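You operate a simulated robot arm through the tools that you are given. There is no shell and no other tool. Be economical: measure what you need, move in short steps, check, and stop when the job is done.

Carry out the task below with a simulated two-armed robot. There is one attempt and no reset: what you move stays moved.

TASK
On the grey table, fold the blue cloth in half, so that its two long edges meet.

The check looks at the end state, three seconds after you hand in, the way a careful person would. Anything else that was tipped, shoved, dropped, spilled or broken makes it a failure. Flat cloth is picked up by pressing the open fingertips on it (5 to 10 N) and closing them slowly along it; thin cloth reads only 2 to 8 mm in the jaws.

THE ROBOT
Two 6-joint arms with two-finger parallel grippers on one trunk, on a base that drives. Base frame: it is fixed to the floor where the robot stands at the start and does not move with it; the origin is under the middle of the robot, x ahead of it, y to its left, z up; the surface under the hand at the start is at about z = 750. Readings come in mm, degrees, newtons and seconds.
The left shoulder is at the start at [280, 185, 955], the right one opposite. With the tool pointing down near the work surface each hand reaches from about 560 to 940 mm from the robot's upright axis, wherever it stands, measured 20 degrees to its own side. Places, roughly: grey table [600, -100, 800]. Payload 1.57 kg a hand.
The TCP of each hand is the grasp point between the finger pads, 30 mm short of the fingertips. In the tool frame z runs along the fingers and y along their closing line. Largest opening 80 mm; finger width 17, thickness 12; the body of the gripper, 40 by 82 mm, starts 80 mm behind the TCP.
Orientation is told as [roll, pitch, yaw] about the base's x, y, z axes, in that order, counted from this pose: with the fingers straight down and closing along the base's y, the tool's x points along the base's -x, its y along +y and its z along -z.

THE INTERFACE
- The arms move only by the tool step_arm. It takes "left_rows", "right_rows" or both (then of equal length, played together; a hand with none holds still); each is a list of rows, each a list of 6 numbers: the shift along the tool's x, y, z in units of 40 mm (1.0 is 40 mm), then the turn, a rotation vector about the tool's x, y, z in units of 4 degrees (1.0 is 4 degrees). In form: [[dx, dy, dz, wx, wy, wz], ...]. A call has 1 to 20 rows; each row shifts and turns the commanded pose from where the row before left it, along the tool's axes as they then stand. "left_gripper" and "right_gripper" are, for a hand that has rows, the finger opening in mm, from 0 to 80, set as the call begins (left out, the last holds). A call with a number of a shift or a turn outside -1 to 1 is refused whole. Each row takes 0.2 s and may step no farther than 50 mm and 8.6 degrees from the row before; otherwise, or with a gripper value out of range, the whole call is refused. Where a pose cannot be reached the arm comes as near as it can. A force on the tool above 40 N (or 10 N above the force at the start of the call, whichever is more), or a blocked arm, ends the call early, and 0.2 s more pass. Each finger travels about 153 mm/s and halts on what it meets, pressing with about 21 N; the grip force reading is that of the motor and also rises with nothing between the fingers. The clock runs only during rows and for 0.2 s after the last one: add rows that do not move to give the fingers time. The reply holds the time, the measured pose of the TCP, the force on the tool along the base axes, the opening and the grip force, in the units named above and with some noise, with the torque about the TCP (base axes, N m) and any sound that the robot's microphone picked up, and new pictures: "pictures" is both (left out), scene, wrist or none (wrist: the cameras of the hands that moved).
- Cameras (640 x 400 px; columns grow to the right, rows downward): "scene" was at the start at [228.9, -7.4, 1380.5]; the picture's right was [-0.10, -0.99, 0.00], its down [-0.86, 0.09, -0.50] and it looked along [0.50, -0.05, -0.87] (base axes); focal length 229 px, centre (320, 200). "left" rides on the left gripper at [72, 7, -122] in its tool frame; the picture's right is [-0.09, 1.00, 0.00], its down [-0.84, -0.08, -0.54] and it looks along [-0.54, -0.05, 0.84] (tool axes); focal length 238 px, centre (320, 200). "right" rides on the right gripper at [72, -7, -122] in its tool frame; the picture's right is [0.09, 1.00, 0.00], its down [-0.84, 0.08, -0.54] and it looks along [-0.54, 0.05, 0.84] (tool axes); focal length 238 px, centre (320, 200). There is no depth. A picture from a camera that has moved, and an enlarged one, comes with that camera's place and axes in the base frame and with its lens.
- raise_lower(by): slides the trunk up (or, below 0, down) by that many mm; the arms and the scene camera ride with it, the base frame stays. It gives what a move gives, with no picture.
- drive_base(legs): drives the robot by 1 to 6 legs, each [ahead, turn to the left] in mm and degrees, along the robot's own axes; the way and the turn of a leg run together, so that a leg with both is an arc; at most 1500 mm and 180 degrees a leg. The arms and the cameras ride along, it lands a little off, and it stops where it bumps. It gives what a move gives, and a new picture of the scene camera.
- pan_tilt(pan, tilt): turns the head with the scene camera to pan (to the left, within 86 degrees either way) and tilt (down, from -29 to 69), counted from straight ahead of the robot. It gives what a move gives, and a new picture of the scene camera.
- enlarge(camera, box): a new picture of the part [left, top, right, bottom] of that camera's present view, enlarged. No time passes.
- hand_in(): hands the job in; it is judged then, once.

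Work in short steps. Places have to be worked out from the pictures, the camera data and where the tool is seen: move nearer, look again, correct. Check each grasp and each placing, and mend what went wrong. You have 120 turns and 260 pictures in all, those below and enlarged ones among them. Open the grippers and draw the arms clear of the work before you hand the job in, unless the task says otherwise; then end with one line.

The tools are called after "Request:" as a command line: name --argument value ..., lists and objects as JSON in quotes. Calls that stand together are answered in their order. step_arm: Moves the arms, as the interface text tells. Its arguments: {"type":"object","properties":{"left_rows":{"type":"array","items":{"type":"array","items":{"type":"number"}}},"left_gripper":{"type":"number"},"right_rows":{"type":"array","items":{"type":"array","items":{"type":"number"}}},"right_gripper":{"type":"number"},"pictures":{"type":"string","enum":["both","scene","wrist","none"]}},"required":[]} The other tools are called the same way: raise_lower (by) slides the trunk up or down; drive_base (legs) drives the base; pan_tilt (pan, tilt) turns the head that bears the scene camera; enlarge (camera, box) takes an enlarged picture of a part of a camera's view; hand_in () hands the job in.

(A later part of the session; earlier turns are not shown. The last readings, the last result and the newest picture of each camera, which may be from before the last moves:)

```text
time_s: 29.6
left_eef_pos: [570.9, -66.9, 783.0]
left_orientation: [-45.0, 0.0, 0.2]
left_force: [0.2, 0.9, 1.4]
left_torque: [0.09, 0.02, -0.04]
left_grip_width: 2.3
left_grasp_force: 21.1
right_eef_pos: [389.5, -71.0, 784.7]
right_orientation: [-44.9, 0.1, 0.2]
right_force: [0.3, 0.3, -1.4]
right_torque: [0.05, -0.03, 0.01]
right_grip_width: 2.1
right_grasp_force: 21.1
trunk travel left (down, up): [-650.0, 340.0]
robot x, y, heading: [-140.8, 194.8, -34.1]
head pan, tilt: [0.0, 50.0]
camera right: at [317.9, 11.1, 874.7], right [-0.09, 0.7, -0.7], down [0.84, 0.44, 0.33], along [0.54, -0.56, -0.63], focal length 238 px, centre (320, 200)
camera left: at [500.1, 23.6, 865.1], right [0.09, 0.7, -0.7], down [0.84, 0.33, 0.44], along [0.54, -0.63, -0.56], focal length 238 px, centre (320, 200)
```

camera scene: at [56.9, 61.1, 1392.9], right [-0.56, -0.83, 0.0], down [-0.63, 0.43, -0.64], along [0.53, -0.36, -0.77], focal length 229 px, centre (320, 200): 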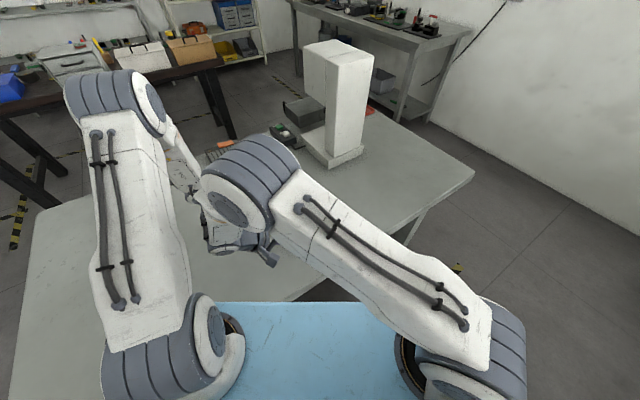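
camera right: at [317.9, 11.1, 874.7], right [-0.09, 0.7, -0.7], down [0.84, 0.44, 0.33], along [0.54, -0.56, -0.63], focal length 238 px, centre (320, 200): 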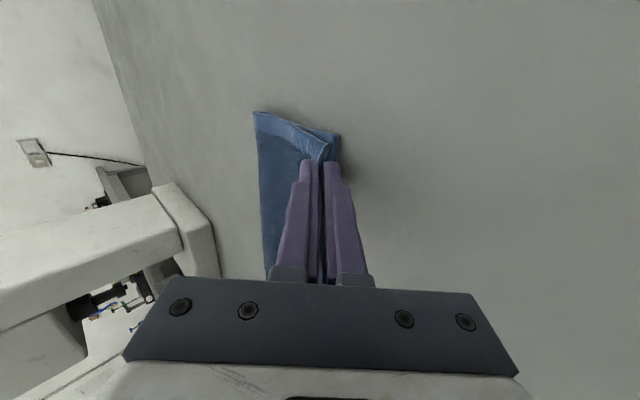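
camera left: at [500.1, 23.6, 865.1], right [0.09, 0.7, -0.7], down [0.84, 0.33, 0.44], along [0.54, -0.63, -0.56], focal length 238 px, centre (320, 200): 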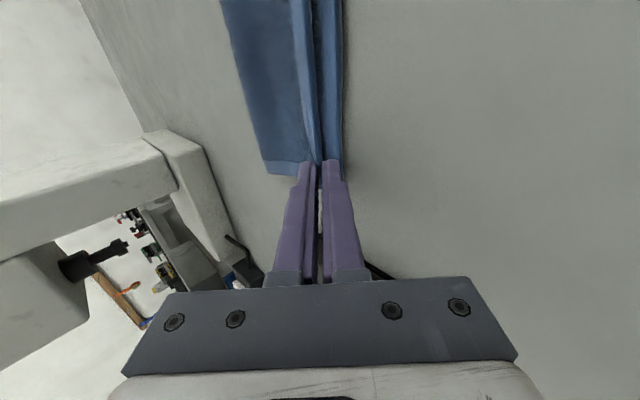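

The hands are just at contact. I release with a small opening and draw the fingers straight back along their axis (up and toward +y), so the edge drops outward.

Request:
step_arm --left_rows '[[0, -0.08, 0, 0, 0, 0], [0, 0, 0, 0, 0, 0], [0, 0, -0.15, 0, 0, 0], [0, 0, -0.25, 0, 0, 0], [0, 0, -0.4, 0, 0, 0], [0, 0, -0.6, 0, 0, 0], [0, 0, 0, 0, 0, 0]]' --right_rows '[[0, -0.08, 0, 0, 0, 0], [0, 0, 0, 0, 0, 0], [0, 0, -0.15, 0, 0, 0], [0, 0, -0.25, 0, 0, 0], [0, 0, -0.4, 0, 0, 0], [0, 0, -0.6, 0, 0, 0], [0, 0, 0, 0, 0, 0]]' --left_gripper 12 --right_gripper 12

```text
time_s: 31.2
left_eef_pos: [569.9, -30.5, 826.3]
left_orientation: [-44.9, 0.0, 0.2]
left_force: [0.0, 0.0, -0.3]
left_torque: [0.0, -0.05, 0.04]
left_grip_width: 12.0
left_grasp_force: 0.0
right_eef_pos: [390.3, -33.4, 825.5]
right_orientation: [-45.0, 0.1, 0.3]
right_force: [-0.6, 0.3, -0.1]
right_torque: [0.01, 0.0, 0.02]
right_grip_width: 12.0
right_grasp_force: 0.1
trunk travel left (down, up): [-650.0, 340.0]
robot x, y, heading: [-139.5, 198.1, -34.5]
head pan, tilt: [0.0, 50.0]
camera scene: at [56.8, 61.1, 1392.9], right [-0.56, -0.83, 0.0], down [-0.63, 0.43, -0.64], along [0.53, -0.36, -0.77], focal length 229 px, centre (320, 200)
camera right: at [317.7, 49.0, 917.2], right [-0.09, 0.7, -0.7], down [0.84, 0.44, 0.33], along [0.54, -0.56, -0.63], focal length 238 px, centre (320, 200)
camera left: at [500.0, 61.0, 907.5], right [0.09, 0.7, -0.7], down [0.84, 0.33, 0.44], along [0.54, -0.63, -0.56], focal length 238 px, centre (320, 200)
```

scene: 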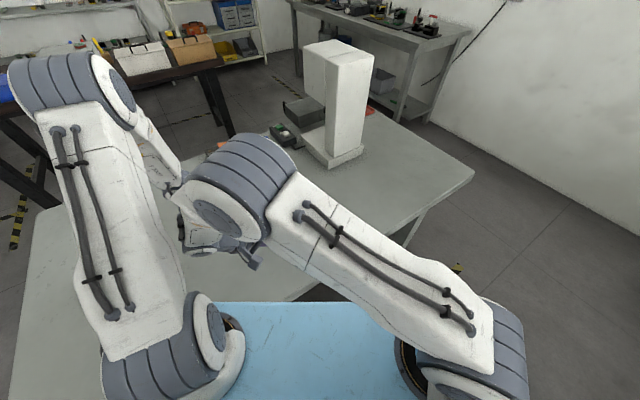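
right: 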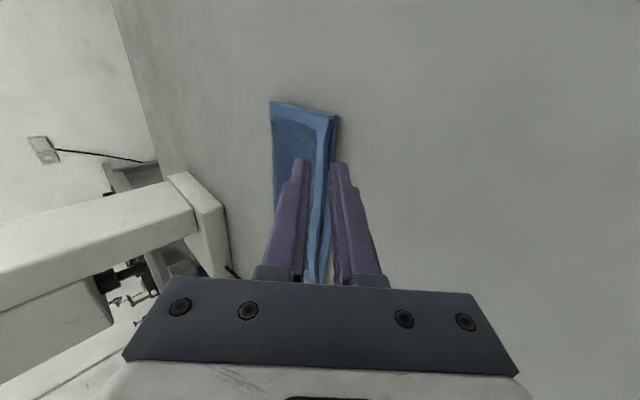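
left: 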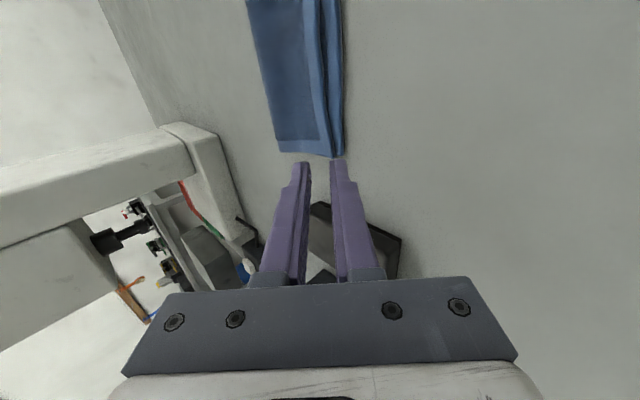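

The edges look well laid together. I raise the hands and straighten them for a good look from above.

Request:
step_arm --left_rows '[[0, -0.265, -0.8, 0, 0, 0], [0, -0.265, -0.8, 0, 0, 0], [0, 0, 0, -1, 0, 0], [0, 0, 0, -1, 0, 0], [0, 0, 0, -1, 0, 0], [0, 0, 0, -1, 0, 0], [0, 0, 0, -1, 0, 0], [0, 0, 0, -1, 0, 0], [0, 0, 0, -1, 0, 0], [0, 0, 0, -1, 0, 0], [0, 0, 0, -1, 0, 0], [0, 0, 0, -1, 0, 0], [0, 0, 0, -1, 0, 0], [0, 0, 0, -0.25, 0, 0]]' --right_rows '[[0, -0.265, -0.8, 0, 0, 0], [0, -0.265, -0.8, 0, 0, 0], [0, 0, 0, -1, 0, 0], [0, 0, 0, -1, 0, 0], [0, 0, 0, -1, 0, 0], [0, 0, 0, -1, 0, 0], [0, 0, 0, -1, 0, 0], [0, 0, 0, -1, 0, 0], [0, 0, 0, -1, 0, 0], [0, 0, 0, -1, 0, 0], [0, 0, 0, -1, 0, 0], [0, 0, 0, -1, 0, 0], [0, 0, 0, -1, 0, 0], [0, 0, 0, -0.25, 0, 0]]' --pictures "wrist"

Request:
enlarge --camera "right" --box '[160, 80, 400, 300]'

```text
time_s: 34.2
left_eef_pos: [571.3, -0.4, 885.4]
left_orientation: [0.0, 0.0, 0.2]
left_force: [-0.1, 0.5, -0.1]
left_torque: [-0.02, 0.04, 0.01]
left_grip_width: 12.0
left_grasp_force: 0.0
right_eef_pos: [391.0, -3.7, 885.7]
right_orientation: [0.1, 0.0, 0.3]
right_force: [0.0, -0.4, -0.1]
right_torque: [0.01, 0.02, -0.03]
right_grip_width: 12.1
right_grasp_force: 0.0
trunk travel left (down, up): [-650.0, 340.0]
robot x, y, heading: [-141.8, 193.7, -34.3]
head pan, tilt: [0.0, 50.0]
camera right: at [318.1, -9.3, 1007.8], right [-0.1, 1.0, 0.0], down [0.84, 0.08, 0.54], along [0.54, 0.05, -0.84], focal length 238 px, centre (320, 200)
camera left: at [500.2, 6.7, 1007.5], right [0.09, 1.0, 0.0], down [0.84, -0.07, 0.54], along [0.54, -0.05, -0.84], focal length 238 px, centre (320, 200)
```

right: 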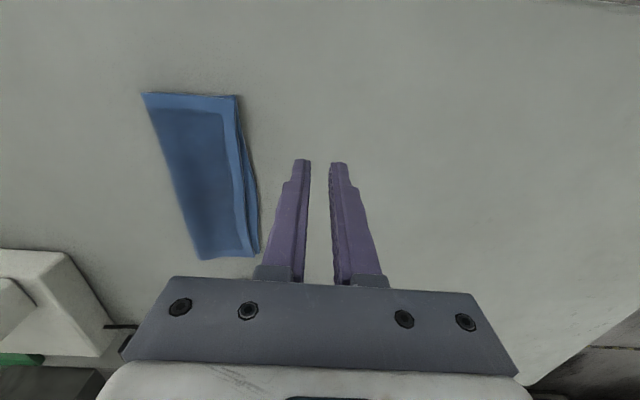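
left: 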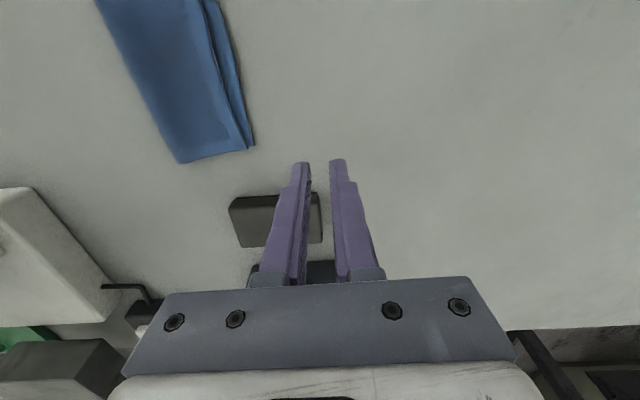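

```text
1.82 times, centred on (280, 190) of right
camera zoom: at [318.1, -9.3, 1007.8], right [-0.1, 1.0, 0.0], down [0.84, 0.08, 0.54], along [0.54, 0.05, -0.84], focal length 433 px, centre (393, 218)
```

zoom: 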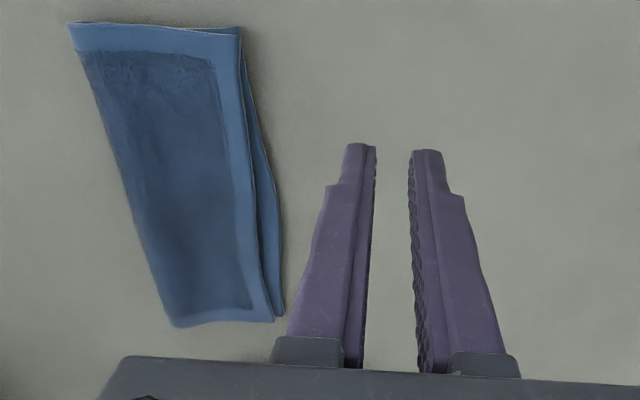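

The fold is good at the corners, but mid-edge the top layer lies about 15 mm inside the bottom one, and about 9 mm inside near the far end. I'll move the left hand aside and use the right hand's closed fingertips to slide the middle of the top layer outward.

Request:
step_arm --left_rows '[[0, 1, -0.4, 0, 0, 0], [0, 1, -0.4, 0, 0, 0], [0, 1, -0.4, 0, 0, 0], [0, 0, 0, 0, 0, 0], [0, 0, 0, 0, 0, 0], [0, 0, 0, 0, 0, 0], [0, 0, 0, 0, 0, 0]]' --right_rows '[[0, 0, 0, 0, 0, 0], [-0.743, -0.953, 0, 0, 0, 0], [-0.743, -0.953, 0, 0, 0, 0], [-0.743, -0.953, 0, 0, 0, 0], [0, 0, 0.8, 0, 0, 0], [0, 0, 0.8, 0, 0, 0], [0, 0, 0.8, 0, 0, 0]]' --right_gripper 0 --pictures "wrist"

```text
time_s: 35.8
left_eef_pos: [570.5, 119.8, 933.6]
left_orientation: [0.0, 0.0, 0.2]
left_force: [0.9, 0.0, 0.5]
left_torque: [0.0, 0.03, -0.03]
left_grip_width: 12.0
left_grasp_force: 0.1
right_eef_pos: [477.9, -117.5, 789.5]
right_orientation: [0.0, 0.0, 0.2]
right_force: [0.0, -0.1, 1.3]
right_torque: [0.0, 0.03, 0.0]
right_grip_width: 0.0
right_grasp_force: 20.8
trunk travel left (down, up): [-650.0, 340.0]
robot x, y, heading: [-144.8, 198.0, -34.3]
head pan, tilt: [0.0, 50.0]
camera right: at [406.3, -123.6, 911.5], right [-0.1, 1.0, 0.0], down [0.84, 0.08, 0.54], along [0.54, 0.05, -0.84], focal length 238 px, centre (320, 200)
camera left: at [500.0, 127.3, 1055.7], right [0.09, 1.0, 0.0], down [0.84, -0.07, 0.54], along [0.54, -0.05, -0.84], focal length 238 px, centre (320, 200)
```

right: 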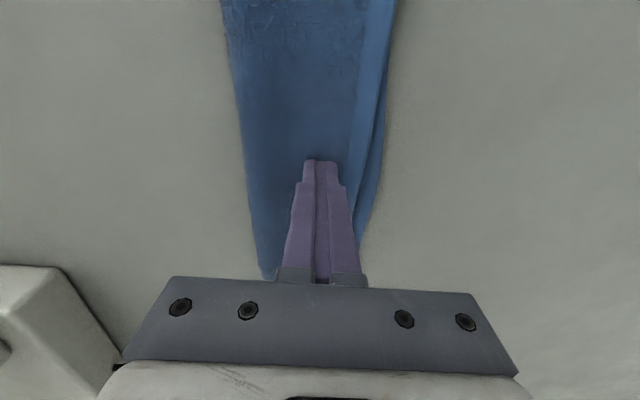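
left: 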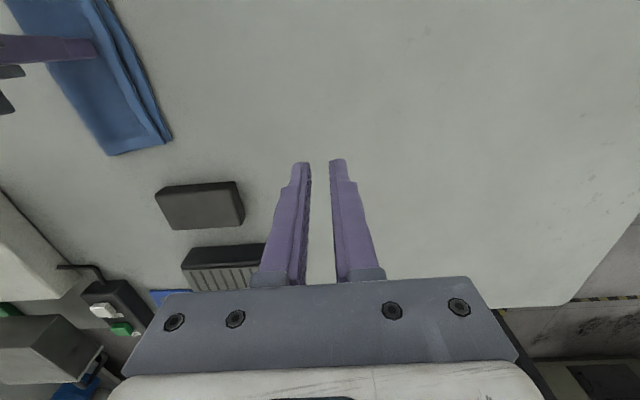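

The fingertips sit about 25 mm inside the top edge at mid-length. I lower to a light contact.

Request:
step_arm --right_rows '[[0, 0, 0.08, 0, 0, 0], [0, 0, 0.04, 0, 0, 0], [0, 0, 0, 0, 0, 0]]' --pictures "none"

```text
time_s: 36.6
left_eef_pos: [569.7, 120.8, 933.8]
left_orientation: [0.0, -0.1, 0.2]
left_force: [-1.0, 0.1, 0.6]
left_torque: [0.0, -0.02, 0.01]
left_grip_width: 12.3
left_grasp_force: 0.0
right_eef_pos: [479.9, -117.2, 785.4]
right_orientation: [0.0, -0.1, 0.2]
right_force: [-1.9, -2.1, 9.9]
right_torque: [-0.04, 0.04, -0.02]
right_grip_width: 0.0
right_grasp_force: 21.4
trunk travel left (down, up): [-650.0, 340.0]
robot x, y, heading: [-141.4, 195.4, -34.2]
head pan, tilt: [0.0, 50.0]
```

Contact is 10 N, so I ease it slightly and drag 15 mm toward +y.

Request:
step_arm --right_rows '[[0, 0, -0.025, 0, 0, 0], [0, 0.1, 0, 0, 0, 0], [0, 0.1, 0, 0, 0, 0], [0, 0.1, 0, 0, 0, 0], [0, 0.1, 0, 0, 0, 0], [0, 0, 0, 0, 0, 0]]' --pictures "wrist"

Request:
enlarge --camera "left" --box '[0, 0, 240, 200]'

```text
time_s: 38.0
left_eef_pos: [569.2, 119.8, 933.6]
left_orientation: [0.1, 0.1, 0.3]
left_force: [0.0, 0.8, 0.3]
left_torque: [-0.02, -0.01, 0.01]
left_grip_width: 11.9
left_grasp_force: 0.1
right_eef_pos: [479.5, -100.8, 786.5]
right_orientation: [-0.1, 0.0, 0.2]
right_force: [-0.3, -0.2, 5.6]
right_torque: [-0.03, -0.02, 0.02]
right_grip_width: 0.0
right_grasp_force: 21.1
trunk travel left (down, up): [-650.0, 340.0]
robot x, y, heading: [-141.4, 195.3, -34.2]
head pan, tilt: [0.0, 50.0]
camera right: at [406.9, -107.3, 908.2], right [-0.1, 1.0, 0.0], down [0.84, 0.08, 0.54], along [0.54, 0.05, -0.84], focal length 238 px, centre (320, 200)
```

right: 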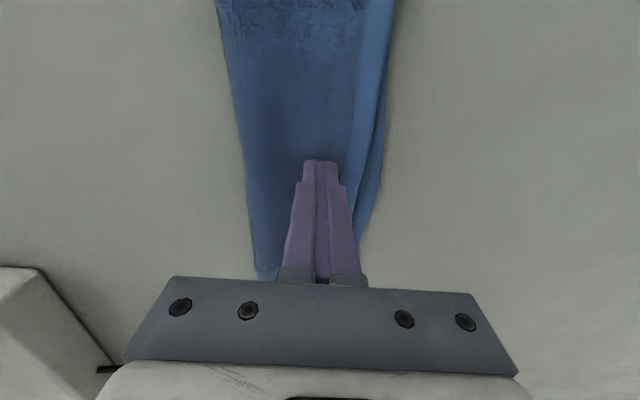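

```text
2.00 times, centred on (120, 100) of left
camera zoom: at [500.0, 127.3, 1055.7], right [0.09, 1.0, 0.0], down [0.84, -0.07, 0.54], along [0.54, -0.05, -0.84], focal length 477 px, centre (720, 400)
```

zoom: 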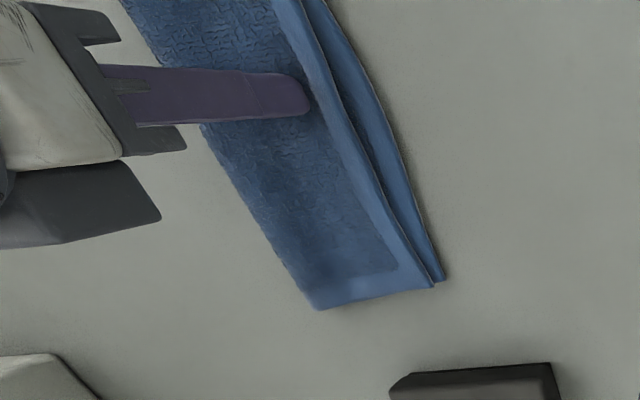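

The drag moved both layers together, so the gap is unchanged. A better way is to straddle the edge with one finger on the top hem and the other on the exposed bottom strip, then close, which slides the layers opposite ways. I lift the right hand and look closely first.

Request:
step_arm --right_rows '[[0, 0, -0.9, 0, 0, 0], [0.5, 0, -0.9, 0, 0, 0], [0.5, 0.2, 0, 0, 0, 0], [0, 0, 0, 0, 0, 0]]' --right_gripper 24 --pictures "wrist"

Request:
enlarge --camera "right" --box '[200, 60, 440, 280]'

Request:
enlarge --camera "left" --box '[0, 0, 240, 200]'

```text
time_s: 39.0
left_eef_pos: [570.4, 120.8, 933.4]
left_orientation: [-0.1, -0.1, 0.2]
left_force: [-0.1, -0.2, 0.3]
left_torque: [-0.03, 0.02, 0.01]
left_grip_width: 11.8
left_grasp_force: 0.1
right_eef_pos: [440.2, -93.0, 858.5]
right_orientation: [0.0, -0.1, 0.2]
right_force: [-0.3, -0.1, 0.2]
right_torque: [0.0, 0.02, 0.02]
right_grip_width: 24.1
right_grasp_force: 0.0
trunk travel left (down, up): [-650.0, 340.0]
robot x, y, heading: [-140.0, 193.5, -34.2]
head pan, tilt: [0.0, 50.0]
camera right: at [367.1, -99.9, 980.3], right [-0.1, 1.0, 0.0], down [0.84, 0.08, 0.54], along [0.54, 0.05, -0.84], focal length 238 px, centre (320, 200)
```

right: 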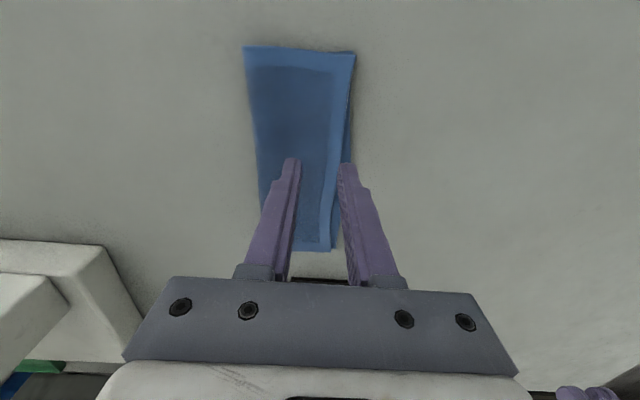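

```text
1.82 times, centred on (320, 170) of right
camera zoom: at [367.1, -99.9, 980.3], right [-0.1, 1.0, 0.0], down [0.84, 0.08, 0.54], along [0.54, 0.05, -0.84], focal length 433 px, centre (320, 254)
```

zoom: 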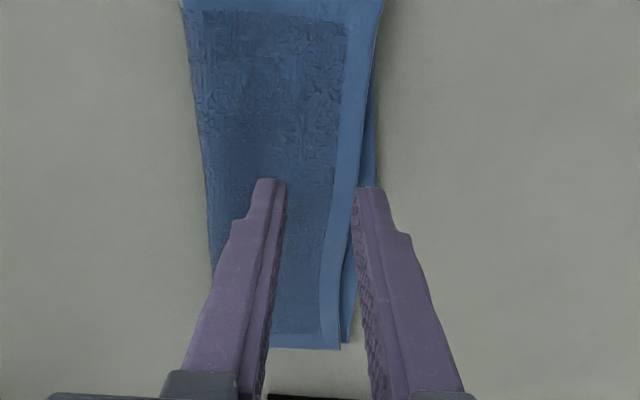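

```text
2.00 times, centred on (120, 100) of left
camera zoom: at [500.1, 127.3, 1055.6], right [0.09, 1.0, 0.0], down [0.84, -0.07, 0.54], along [0.54, -0.05, -0.84], focal length 477 px, centre (720, 400)
```

zoom: 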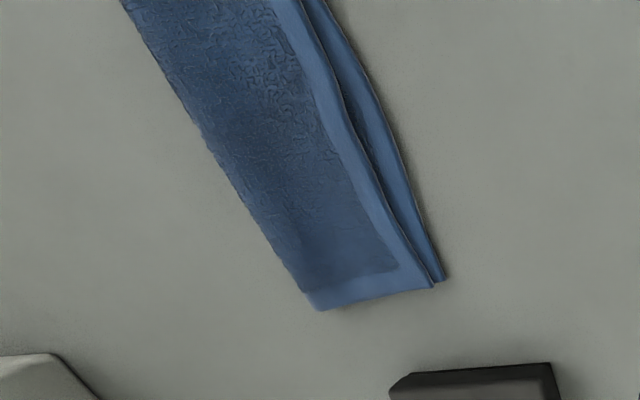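

Mid-edge, at x≈510, the top hem lies at y≈-76 and the bottom edge at y≈-60. I'll bring the right hand there with a 24 mm opening, tilted 4° so the outer finger reaches the lower layer.

Request:
step_arm --right_rows '[[-0.875, 0.24, 0, 0, 0, 0], [-0.875, 0.24, 0, 0, 0, 0], [0, 0, 0.75, 0, 0, 0], [0, 0, 0.75, 0, 0, 0], [0, 0, 0, 1, 0, 0], [0, 0, 0, 0, 0, 0]]' --right_gripper 24 --pictures "wrist"

Request:
enlarge --camera "left" --box '[0, 0, 240, 200]'

```text
time_s: 40.4
left_eef_pos: [570.7, 120.0, 933.9]
left_orientation: [0.0, 0.0, 0.1]
left_force: [0.7, 0.2, 1.5]
left_torque: [-0.03, -0.01, -0.02]
left_grip_width: 12.2
left_grasp_force: 0.1
right_eef_pos: [509.7, -73.9, 796.7]
right_orientation: [-3.9, 0.0, 0.2]
right_force: [-0.5, -0.1, -1.4]
right_torque: [-0.04, 0.02, -0.02]
right_grip_width: 23.8
right_grasp_force: 0.1
trunk travel left (down, up): [-650.0, 340.0]
robot x, y, heading: [-136.4, 193.3, -34.0]
head pan, tilt: [0.0, 50.0]
camera right: at [437.0, -71.4, 920.1], right [-0.1, 0.99, -0.07], down [0.84, 0.12, 0.54], along [0.54, -0.01, -0.84], focal length 238 px, centre (320, 200)
```

right: 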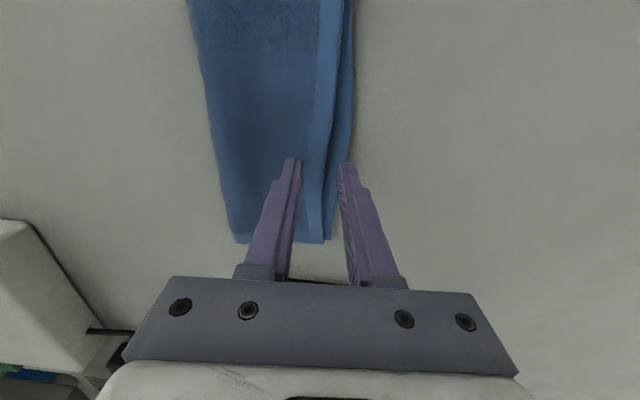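

```text
2.00 times, centred on (120, 100) of left
camera zoom: at [500.2, 127.3, 1055.5], right [0.09, 1.0, 0.0], down [0.84, -0.07, 0.54], along [0.54, -0.05, -0.84], focal length 477 px, centre (720, 400)
```

zoom: 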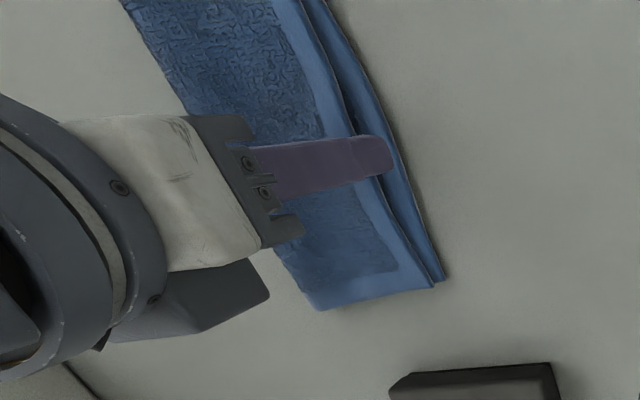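

The outer finger is over the bottom layer's edge and the inner one over the top hem. I lower to light contact.

Request:
step_arm --right_rows '[[0, 0, 0.2, 0, 0, 0], [0, 0, 0.1, 0, 0, 0], [0, 0, 0, 0, 0, 0]]' --pictures "none"

```text
time_s: 41.2
left_eef_pos: [569.5, 120.7, 932.4]
left_orientation: [-0.1, 0.0, 0.2]
left_force: [-0.5, 0.3, 0.0]
left_torque: [-0.03, 0.0, -0.02]
left_grip_width: 12.1
left_grasp_force: 0.1
right_eef_pos: [510.1, -75.2, 786.3]
right_orientation: [-4.0, -0.1, 0.2]
right_force: [-0.7, 0.7, 1.7]
right_torque: [-0.01, 0.02, 0.01]
right_grip_width: 23.7
right_grasp_force: 0.0
trunk travel left (down, up): [-650.0, 340.0]
robot x, y, heading: [-142.6, 193.8, -34.4]
head pan, tilt: [0.0, 50.0]
```

Contact is only just starting. I go 2 mm lower and close in two small steps.

Request:
step_arm --right_rows '[[0, 0, 0.06, 0, 0, 0], [0, 0, 0, 0, 0, 0]]' --pictures "none"

Request:
step_arm --right_rows '[[0, 0, 0, 0, 0, 0]]' --right_gripper 17 --pictures "wrist"

```text
time_s: 41.8
left_eef_pos: [568.8, 121.0, 932.1]
left_orientation: [-0.1, 0.0, 0.3]
left_force: [-0.2, 0.1, 0.3]
left_torque: [0.03, 0.04, -0.01]
left_grip_width: 11.9
left_grasp_force: 0.0
right_eef_pos: [510.6, -76.2, 783.6]
right_orientation: [-4.1, -0.2, 0.2]
right_force: [-0.2, 1.0, 9.1]
right_torque: [-0.08, 0.01, 0.0]
right_grip_width: 23.7
right_grasp_force: 0.0
trunk travel left (down, up): [-650.0, 340.0]
robot x, y, heading: [-141.9, 195.7, -34.2]
head pan, tilt: [0.0, 50.0]
```

```text
time_s: 42.2
left_eef_pos: [570.5, 121.0, 935.1]
left_orientation: [0.0, 0.0, 0.2]
left_force: [-0.3, 0.4, 0.5]
left_torque: [0.01, -0.02, 0.01]
left_grip_width: 11.9
left_grasp_force: 0.0
right_eef_pos: [510.2, -75.3, 784.5]
right_orientation: [-3.9, -0.2, 0.3]
right_force: [0.2, 1.0, 12.1]
right_torque: [-0.1, 0.01, -0.01]
right_grip_width: 16.8
right_grasp_force: 0.1
trunk travel left (down, up): [-650.0, 340.0]
robot x, y, heading: [-139.8, 196.4, -34.5]
head pan, tilt: [0.0, 50.0]
camera right: at [437.2, -72.3, 906.5], right [-0.1, 0.99, -0.07], down [0.84, 0.12, 0.54], along [0.54, -0.01, -0.84], focal length 238 px, centre (320, 200)
```

right: 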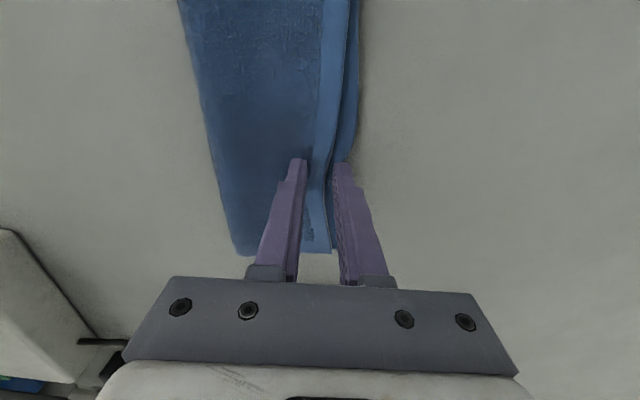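

Request:
step_arm --right_rows '[[0, 0, 0, 0.6, 0, 0], [0, 0, 0, 0, 0, 0]]' --right_gripper 11 --pictures "none"

Request:
enlarge --camera "right" --box '[200, 60, 440, 280]'

```text
time_s: 42.8
left_eef_pos: [569.4, 121.0, 934.3]
left_orientation: [0.0, 0.1, 0.2]
left_force: [-0.2, 0.3, -0.2]
left_torque: [-0.02, 0.01, -0.03]
left_grip_width: 11.9
left_grasp_force: 0.0
right_eef_pos: [510.1, -74.5, 784.3]
right_orientation: [-6.3, -0.1, 0.3]
right_force: [2.4, 1.9, 12.3]
right_torque: [-0.03, -0.06, 0.04]
right_grip_width: 11.7
right_grasp_force: 0.4
trunk travel left (down, up): [-650.0, 340.0]
robot x, y, heading: [-140.9, 194.3, -34.4]
head pan, tilt: [0.0, 50.0]
```

```text
1.82 times, centred on (320, 170) of right
camera zoom: at [437.1, -67.0, 906.3], right [-0.1, 0.99, -0.11], down [0.84, 0.14, 0.53], along [0.54, -0.04, -0.84], focal length 433 px, centre (320, 254)
```

zoom: 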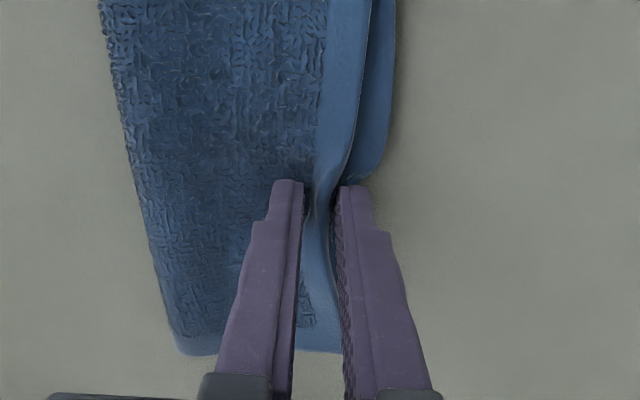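

The layers now meet at the fingers. I lift straight off without opening and look again.

Request:
step_arm --right_rows '[[0, 0, -0.3, 0, 0, 0], [0, 0, -0.9, 0, 0, 0], [0.9, 0.2, -0.7, 0, 0, 0], [0.9, 0.2, 0, 0, 0, 0], [0, 0, 0, 0, 0, 0]]' --pictures "none"

Request:
enlarge --camera "right" --box '[200, 60, 440, 280]'

Request:
enlarge --camera "left" --box '[0, 0, 240, 200]'

```text
time_s: 44.0
left_eef_pos: [570.7, 121.2, 933.8]
left_orientation: [0.0, -0.1, 0.2]
left_force: [0.3, 0.6, 0.1]
left_torque: [0.05, 0.01, -0.01]
left_grip_width: 12.4
left_grasp_force: 0.1
right_eef_pos: [437.5, -50.4, 858.7]
right_orientation: [-6.4, 0.0, 0.1]
right_force: [0.3, 0.1, -0.7]
right_torque: [0.02, 0.03, 0.0]
right_grip_width: 10.7
right_grasp_force: 0.1
trunk travel left (down, up): [-650.0, 340.0]
robot x, y, heading: [-144.8, 193.9, -34.0]
head pan, tilt: [0.0, 50.0]
```

```text
1.82 times, centred on (320, 170) of right
camera zoom: at [364.7, -43.1, 981.3], right [-0.1, 0.99, -0.11], down [0.84, 0.14, 0.53], along [0.54, -0.04, -0.84], focal length 433 px, centre (320, 254)
```

zoom: 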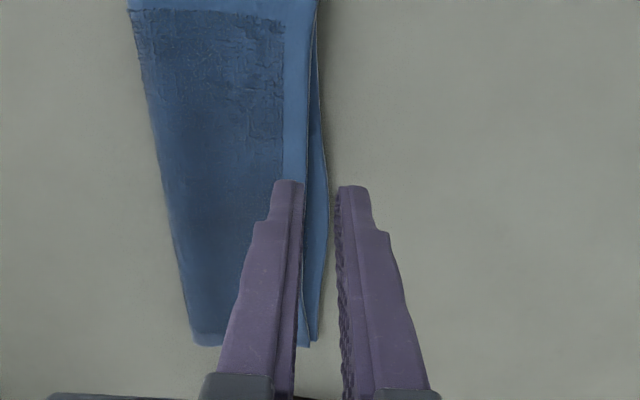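

```text
2.00 times, centred on (120, 100) of left
camera zoom: at [500.1, 127.3, 1055.6], right [0.09, 1.0, 0.0], down [0.84, -0.07, 0.54], along [0.54, -0.05, -0.84], focal length 477 px, centre (720, 400)
```

zoom: 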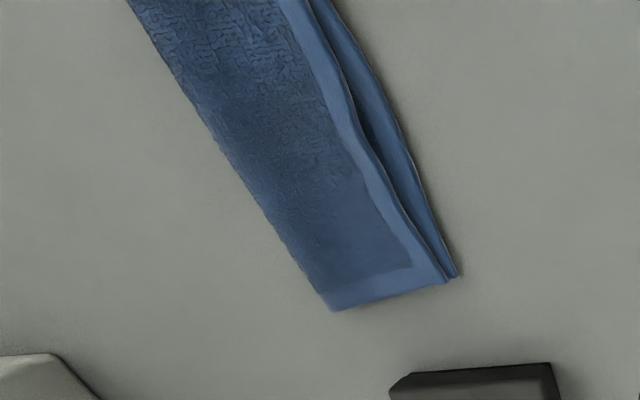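

The layers mostly sprang back. I'll straighten the right hand for a true overhead view before grasping only the top hem.

Request:
step_arm --right_rows '[[0.3, 0, -0.5, -1, 0, 0], [0.3, 0.3, 0, -0.6, 0, 0], [0, 0.3, 0, 0, 0, 0], [0, 0, 0, 0, 0, 0]]' --right_gripper 60 --pictures "none"

Request:
enlarge --camera "right" --box '[180, 80, 400, 270]'

```text
time_s: 45.0
left_eef_pos: [570.8, 119.6, 933.1]
left_orientation: [-0.1, 0.0, 0.2]
left_force: [0.9, -0.3, 0.9]
left_torque: [0.04, 0.02, 0.02]
left_grip_width: 12.1
left_grasp_force: 0.0
right_eef_pos: [414.1, -24.8, 876.7]
right_orientation: [0.0, 0.0, 0.1]
right_force: [0.3, -0.7, 0.3]
right_torque: [-0.01, -0.03, -0.03]
right_grip_width: 59.9
right_grasp_force: 0.1
trunk travel left (down, up): [-650.0, 340.0]
robot x, y, heading: [-141.6, 192.8, -34.2]
head pan, tilt: [0.0, 50.0]
```

```text
2.11 times, centred on (290, 175) of right
camera zoom: at [341.6, -30.9, 999.2], right [-0.1, 1.0, 0.0], down [0.84, 0.08, 0.54], along [0.54, 0.05, -0.84], focal length 502 px, centre (383, 253)
```

zoom: 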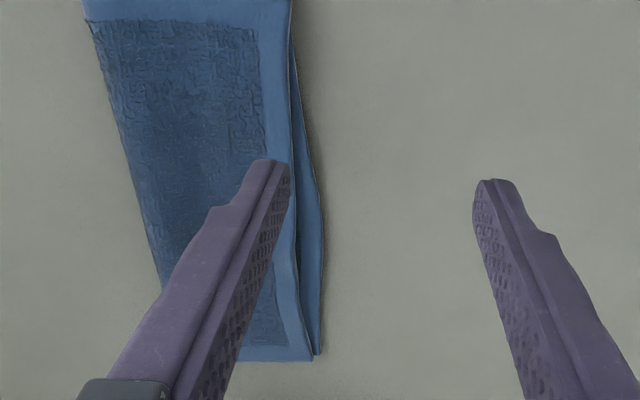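

The mid-edge gap is 15 mm: top edge at y -67, bottom at y -52, around x=497. I'll grip just the top hem there, with the hand rolled 5° so the outer finger hovers above the bottom layer, then lift it slightly and re-lay it farther out.

Request:
step_arm --right_rows '[[-0.72, -0.4, 0, -0.6, 0, 0], [-0.72, -0.4, 0, -0.65, 0, 0], [-0.72, -0.4, 0, 0, 0, 0], [0, 0.05, 0.7, 0, 0, 0], [0, 0.05, 0.7, 0, 0, 0], [0, 0.05, 0.6, 0, 0, 0], [0, 0, 0.15, 0, 0, 0], [0, 0, 0, 0, 0, 0]]' --right_gripper 22 --pictures "none"

Request:
enlarge --camera "right" --box '[200, 60, 440, 280]'

```text
time_s: 46.8
left_eef_pos: [569.9, 120.9, 933.7]
left_orientation: [0.1, 0.0, 0.2]
left_force: [-0.1, -0.6, -0.3]
left_torque: [-0.03, 0.03, 0.0]
left_grip_width: 11.9
left_grasp_force: 0.0
right_eef_pos: [499.6, -58.1, 788.6]
right_orientation: [5.0, 0.0, 0.3]
right_force: [-0.2, 0.4, 1.7]
right_torque: [-0.04, -0.02, -0.01]
right_grip_width: 22.3
right_grasp_force: 0.2
trunk travel left (down, up): [-650.0, 340.0]
robot x, y, heading: [-142.1, 195.3, -34.4]
head pan, tilt: [0.0, 50.0]
```

```text
1.82 times, centred on (320, 170) of right
camera zoom: at [427.4, -75.6, 910.3], right [-0.1, 0.99, 0.09], down [0.84, 0.03, 0.55], along [0.54, 0.12, -0.83], focal length 433 px, centre (320, 254)
```

zoom: 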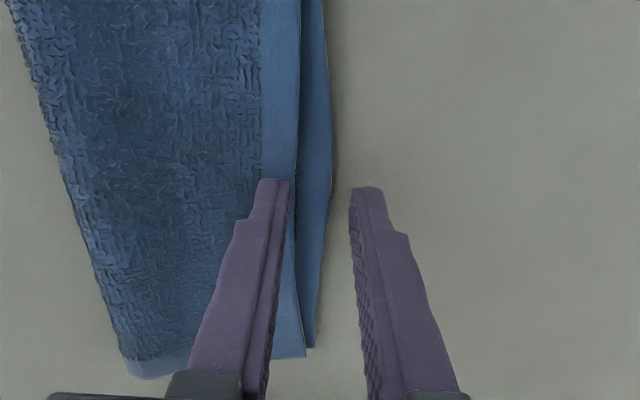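

My drift compensation had the wrong sign, leaving the hand about 14 mm too far out. I raise slightly and shift back toward -y.

Request:
step_arm --right_rows '[[0, 0, -0.15, 0, 0, 0], [0, -0.18, 0, 0, 0, 0], [0, -0.18, 0, 0, 0, 0], [0, 0, 0.1, 0, 0, 0], [0, 0, 0, 0, 0, 0]]' --pictures "none"

Request:
enlarge --camera "right" --box '[200, 60, 440, 280]'

```text
time_s: 48.0
left_eef_pos: [570.3, 121.1, 933.5]
left_orientation: [0.0, -0.1, 0.2]
left_force: [0.1, -0.4, 0.8]
left_torque: [-0.02, -0.02, -0.03]
left_grip_width: 12.1
left_grasp_force: 0.0
right_eef_pos: [499.6, -74.0, 790.8]
right_orientation: [5.0, 0.0, 0.1]
right_force: [-0.7, 0.0, 0.9]
right_torque: [-0.03, -0.02, -0.01]
right_grip_width: 21.6
right_grasp_force: 0.1
trunk travel left (down, up): [-650.0, 340.0]
robot x, y, heading: [-143.8, 194.4, -34.1]
head pan, tilt: [0.0, 50.0]
```

```text
1.82 times, centred on (320, 170) of right
camera zoom: at [427.6, -90.2, 911.6], right [-0.1, 0.99, 0.09], down [0.84, 0.03, 0.55], along [0.54, 0.12, -0.83], focal length 433 px, centre (320, 254)
```

zoom: 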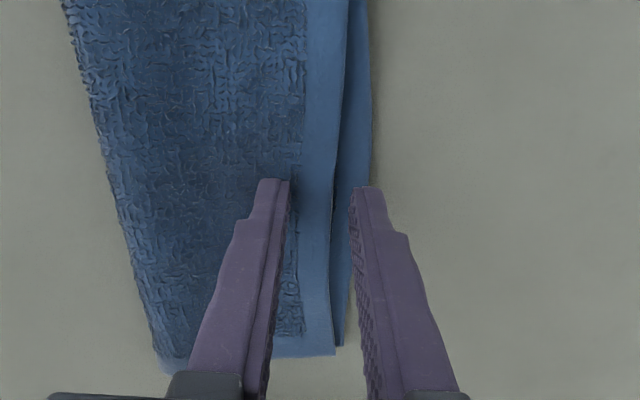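

Now the inner finger is about 18 mm inside the hem edge and the outer one just beyond it. I shift 4 mm outward and lower until the inner finger presses.

Request:
step_arm --right_rows '[[0, 0.1, 0, 0, 0, 0], [0, 0, 0.08, 0, 0, 0], [0, 0, 0.06, 0, 0, 0], [0, 0, 0, 0, 0, 0]]' --pictures "none"

```text
time_s: 49.0
left_eef_pos: [569.1, 120.3, 933.7]
left_orientation: [0.0, 0.0, 0.1]
left_force: [0.4, -0.8, 0.3]
left_torque: [0.01, -0.02, 0.02]
left_grip_width: 12.1
left_grasp_force: 0.1
right_eef_pos: [499.5, -69.2, 785.8]
right_orientation: [4.9, 0.0, 0.2]
right_force: [-2.3, -2.2, 13.5]
right_torque: [-0.31, 0.06, 0.0]
right_grip_width: 22.9
right_grasp_force: 0.5
trunk travel left (down, up): [-650.0, 340.0]
robot x, y, heading: [-142.7, 198.5, -34.2]
head pan, tilt: [0.0, 50.0]
```

The torque shows the load is on the inner finger. I ease off about 1.5 mm and close slowly.

Request:
step_arm --right_rows '[[0, 0, -0.035, 0, 0, 0], [0, 0, 0, 0, 0, 0]]' --right_gripper 16 --pictures "none"

Request:
step_arm --right_rows '[[0, 0, 0, 0, 0, 0]]' --right_gripper 10 --pictures "none"

Request:
enlarge --camera "right" --box '[200, 60, 440, 280]'

```text
time_s: 49.6
left_eef_pos: [570.2, 120.8, 932.8]
left_orientation: [0.0, 0.0, 0.2]
left_force: [-0.1, -0.3, 0.8]
left_torque: [-0.01, 0.01, -0.01]
left_grip_width: 12.0
left_grasp_force: 0.0
right_eef_pos: [499.3, -68.2, 786.3]
right_orientation: [5.0, 0.0, 0.1]
right_force: [1.2, 2.1, 7.0]
right_torque: [-0.04, -0.05, 0.01]
right_grip_width: 14.1
right_grasp_force: 0.2
trunk travel left (down, up): [-650.0, 340.0]
robot x, y, heading: [-140.6, 190.2, -34.5]
head pan, tilt: [0.0, 50.0]
```

```text
time_s: 50.0
left_eef_pos: [569.4, 120.6, 933.3]
left_orientation: [-0.1, -0.1, 0.3]
left_force: [0.0, 0.2, 0.4]
left_torque: [-0.03, -0.01, 0.02]
left_grip_width: 12.1
left_grasp_force: 0.2
right_eef_pos: [499.6, -69.1, 786.9]
right_orientation: [5.1, 0.0, 0.2]
right_force: [0.2, -0.2, 6.0]
right_torque: [-0.02, 0.01, 0.0]
right_grip_width: 8.8
right_grasp_force: 0.1
trunk travel left (down, up): [-650.0, 340.0]
robot x, y, heading: [-141.6, 197.2, -33.9]
head pan, tilt: [0.0, 50.0]
```

```text
1.82 times, centred on (320, 170) of right
camera zoom: at [427.4, -85.3, 907.7], right [-0.1, 0.99, 0.09], down [0.84, 0.03, 0.55], along [0.54, 0.12, -0.83], focal length 433 px, centre (320, 254)
```

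zoom: 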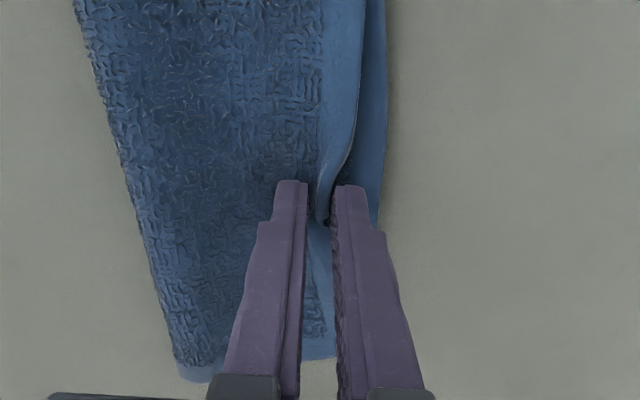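

The hem is buckling up between the fingers while the bottom layer stays put beneath the outer finger. I close fully, lift 10 mm and look.

Request:
step_arm --right_rows '[[0, 0, 0, 0, 0, 0], [0, 0, 0, 0, 0, 0]]' --right_gripper 0 --pictures "none"

Request:
step_arm --right_rows '[[0, 0, -0.12, 0, 0, 0], [0, 0, -0.12, 0, 0, 0], [0, 0, 0, 0, 0, 0]]' --pictures "none"

Request:
enlarge --camera "right" --box '[200, 60, 440, 280]'

Request:
enlarge --camera "left" --box '[0, 0, 240, 200]'

```text
time_s: 50.6
left_eef_pos: [571.2, 119.9, 933.9]
left_orientation: [0.0, 0.1, 0.2]
left_force: [0.5, -0.3, -0.1]
left_torque: [0.0, 0.0, 0.0]
left_grip_width: 11.9
left_grasp_force: 0.0
right_eef_pos: [500.3, -67.6, 786.1]
right_orientation: [5.0, 0.0, 0.3]
right_force: [-0.5, 0.0, 5.0]
right_torque: [-0.1, 0.02, 0.0]
right_grip_width: 2.9
right_grasp_force: 21.4
trunk travel left (down, up): [-650.0, 340.0]
robot x, y, heading: [-143.2, 199.5, -34.2]
head pan, tilt: [0.0, 50.0]
```

```text
time_s: 51.4
left_eef_pos: [570.5, 121.6, 933.4]
left_orientation: [0.1, -0.1, 0.2]
left_force: [1.0, 0.2, 0.5]
left_torque: [-0.01, -0.01, -0.01]
left_grip_width: 12.1
left_grasp_force: 0.1
right_eef_pos: [500.5, -69.8, 795.7]
right_orientation: [5.1, 0.0, 0.2]
right_force: [0.2, 0.4, -1.1]
right_torque: [-0.06, 0.02, -0.02]
right_grip_width: 2.9
right_grasp_force: 21.2
trunk travel left (down, up): [-650.0, 340.0]
robot x, y, heading: [-143.8, 195.7, -34.3]
head pan, tilt: [0.0, 50.0]
```

```text
1.82 times, centred on (320, 170) of right
camera zoom: at [427.8, -86.6, 917.0], right [-0.1, 0.99, 0.09], down [0.84, 0.03, 0.55], along [0.54, 0.12, -0.83], focal length 433 px, centre (320, 254)
```

zoom: 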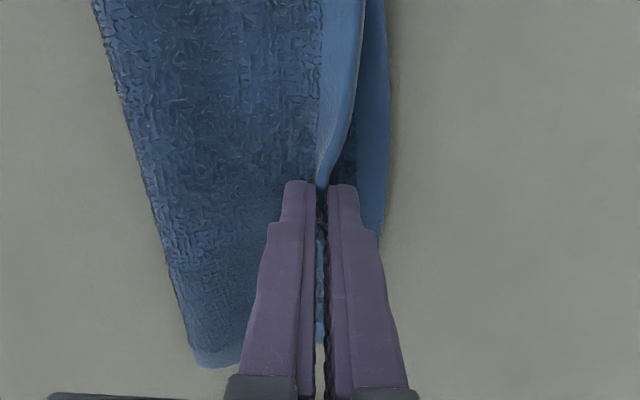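

```text
2.00 times, centred on (120, 100) of left
camera zoom: at [500.2, 127.3, 1055.5], right [0.09, 1.0, 0.0], down [0.84, -0.07, 0.54], along [0.54, -0.05, -0.84], focal length 477 px, centre (720, 400)
```

zoom: 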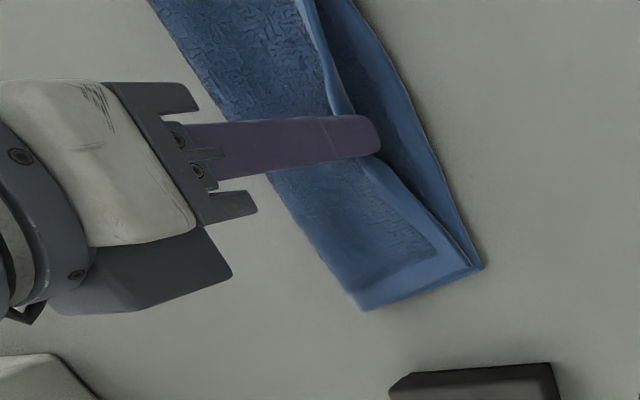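

Only the top layer is held, and the bottom layer lies flat. I move the left hand farther away for clearance, then pull this hem outward while leaning the hand so the edge falls outward on release.

Request:
step_arm --left_rows '[[0, 1, -0.5, 0, 0, 0], [0, 1, -0.5, 0, 0, 0], [0, 1, -0.5, 0, 0, 0], [0, 1, 0, 0, 0, 0]]' --pictures "none"

Request:
step_arm --right_rows '[[0, 0.07, 0.006, 0.94, 0, 0], [0, 0.07, 0.001, 0.94, 0, 0], [0, 0.07, -0.003, 0.94, 0, 0], [0, 0.07, -0.008, 0.94, 0, 0], [0, 0.07, -0.012, 0.94, 0, 0], [0, 0.069, -0.017, 0.94, 0, 0], [0, 0.067, -0.021, 0.94, 0, 0], [0, 0.066, -0.025, 0.94, 0, 0], [0, 0.064, -0.03, 0.94, 0, 0], [0, 0.062, -0.034, 0.94, 0, 0], [0, 0.06, -0.038, 0.94, 0, 0], [0, 0.057, -0.041, 0.94, 0, 0], [0, 0, 0, 0, 0, 0]]' --pictures "wrist"

```text
time_s: 52.4
left_eef_pos: [569.1, 280.4, 992.9]
left_orientation: [0.0, -0.1, 0.1]
left_force: [0.4, 0.0, 0.0]
left_torque: [-0.03, -0.02, -0.02]
left_grip_width: 11.8
left_grasp_force: 0.1
right_eef_pos: [500.7, -69.8, 796.1]
right_orientation: [5.0, -0.1, 0.2]
right_force: [-0.3, -0.9, -0.3]
right_torque: [-0.01, -0.01, -0.03]
right_grip_width: 2.8
right_grasp_force: 20.9
trunk travel left (down, up): [-650.0, 340.0]
robot x, y, heading: [-139.1, 196.7, -34.3]
head pan, tilt: [0.0, 50.0]
```

```text
time_s: 55.2
left_eef_pos: [568.5, 280.8, 992.4]
left_orientation: [0.0, 0.0, 0.2]
left_force: [-0.3, 0.1, 1.0]
left_torque: [0.01, -0.01, 0.02]
left_grip_width: 11.8
left_grasp_force: 0.0
right_eef_pos: [499.5, -36.0, 796.3]
right_orientation: [-40.1, 0.0, 0.2]
right_force: [-0.7, -0.3, 0.8]
right_torque: [0.02, -0.01, 0.03]
right_grip_width: 2.6
right_grasp_force: 21.3
trunk travel left (down, up): [-650.0, 340.0]
robot x, y, heading: [-140.7, 196.1, -34.4]
head pan, tilt: [0.0, 50.0]
camera right: at [427.3, 38.7, 893.4], right [-0.09, 0.76, -0.64], down [0.84, 0.41, 0.36], along [0.54, -0.5, -0.67], focal length 238 px, centre (320, 200)
```

right: 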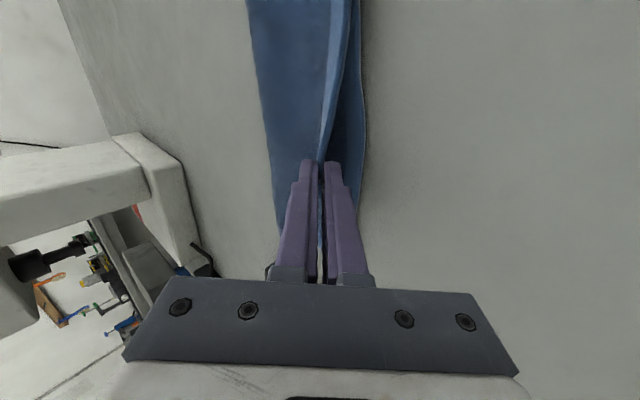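

The hem is moving out, but about 10 mm of the bottom strip still shows. I pull about 8 mm farther while lowering to contact.

Request:
step_arm --right_rows '[[0, 0.157, 0.03, 0, 0, 0], [0, 0.157, 0.03, 0, 0, 0], [0, 0, 0, 0, 0, 0]]' --pictures "none"

Request:
enlarge --camera "right" --box '[200, 0, 440, 220]'

```text
time_s: 56.0
left_eef_pos: [569.5, 279.8, 993.0]
left_orientation: [0.0, -0.1, 0.2]
left_force: [-0.2, 0.5, 1.0]
left_torque: [0.01, -0.01, 0.02]
left_grip_width: 11.9
left_grasp_force: 0.0
right_eef_pos: [499.5, -27.4, 786.2]
right_orientation: [-40.2, 0.0, 0.2]
right_force: [0.7, -0.2, 0.1]
right_torque: [0.06, 0.04, -0.01]
right_grip_width: 2.6
right_grasp_force: 21.3
trunk travel left (down, up): [-650.0, 340.0]
robot x, y, heading: [-142.2, 192.7, -34.5]
head pan, tilt: [0.0, 50.0]
```

```text
1.82 times, centred on (320, 110) of right
camera zoom: at [427.3, 46.7, 883.8], right [-0.09, 0.76, -0.64], down [0.84, 0.41, 0.36], along [0.54, -0.5, -0.67], focal length 433 px, centre (320, 364)
```

zoom: 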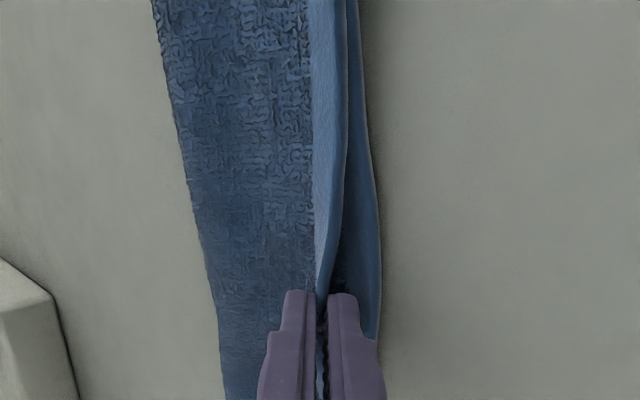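

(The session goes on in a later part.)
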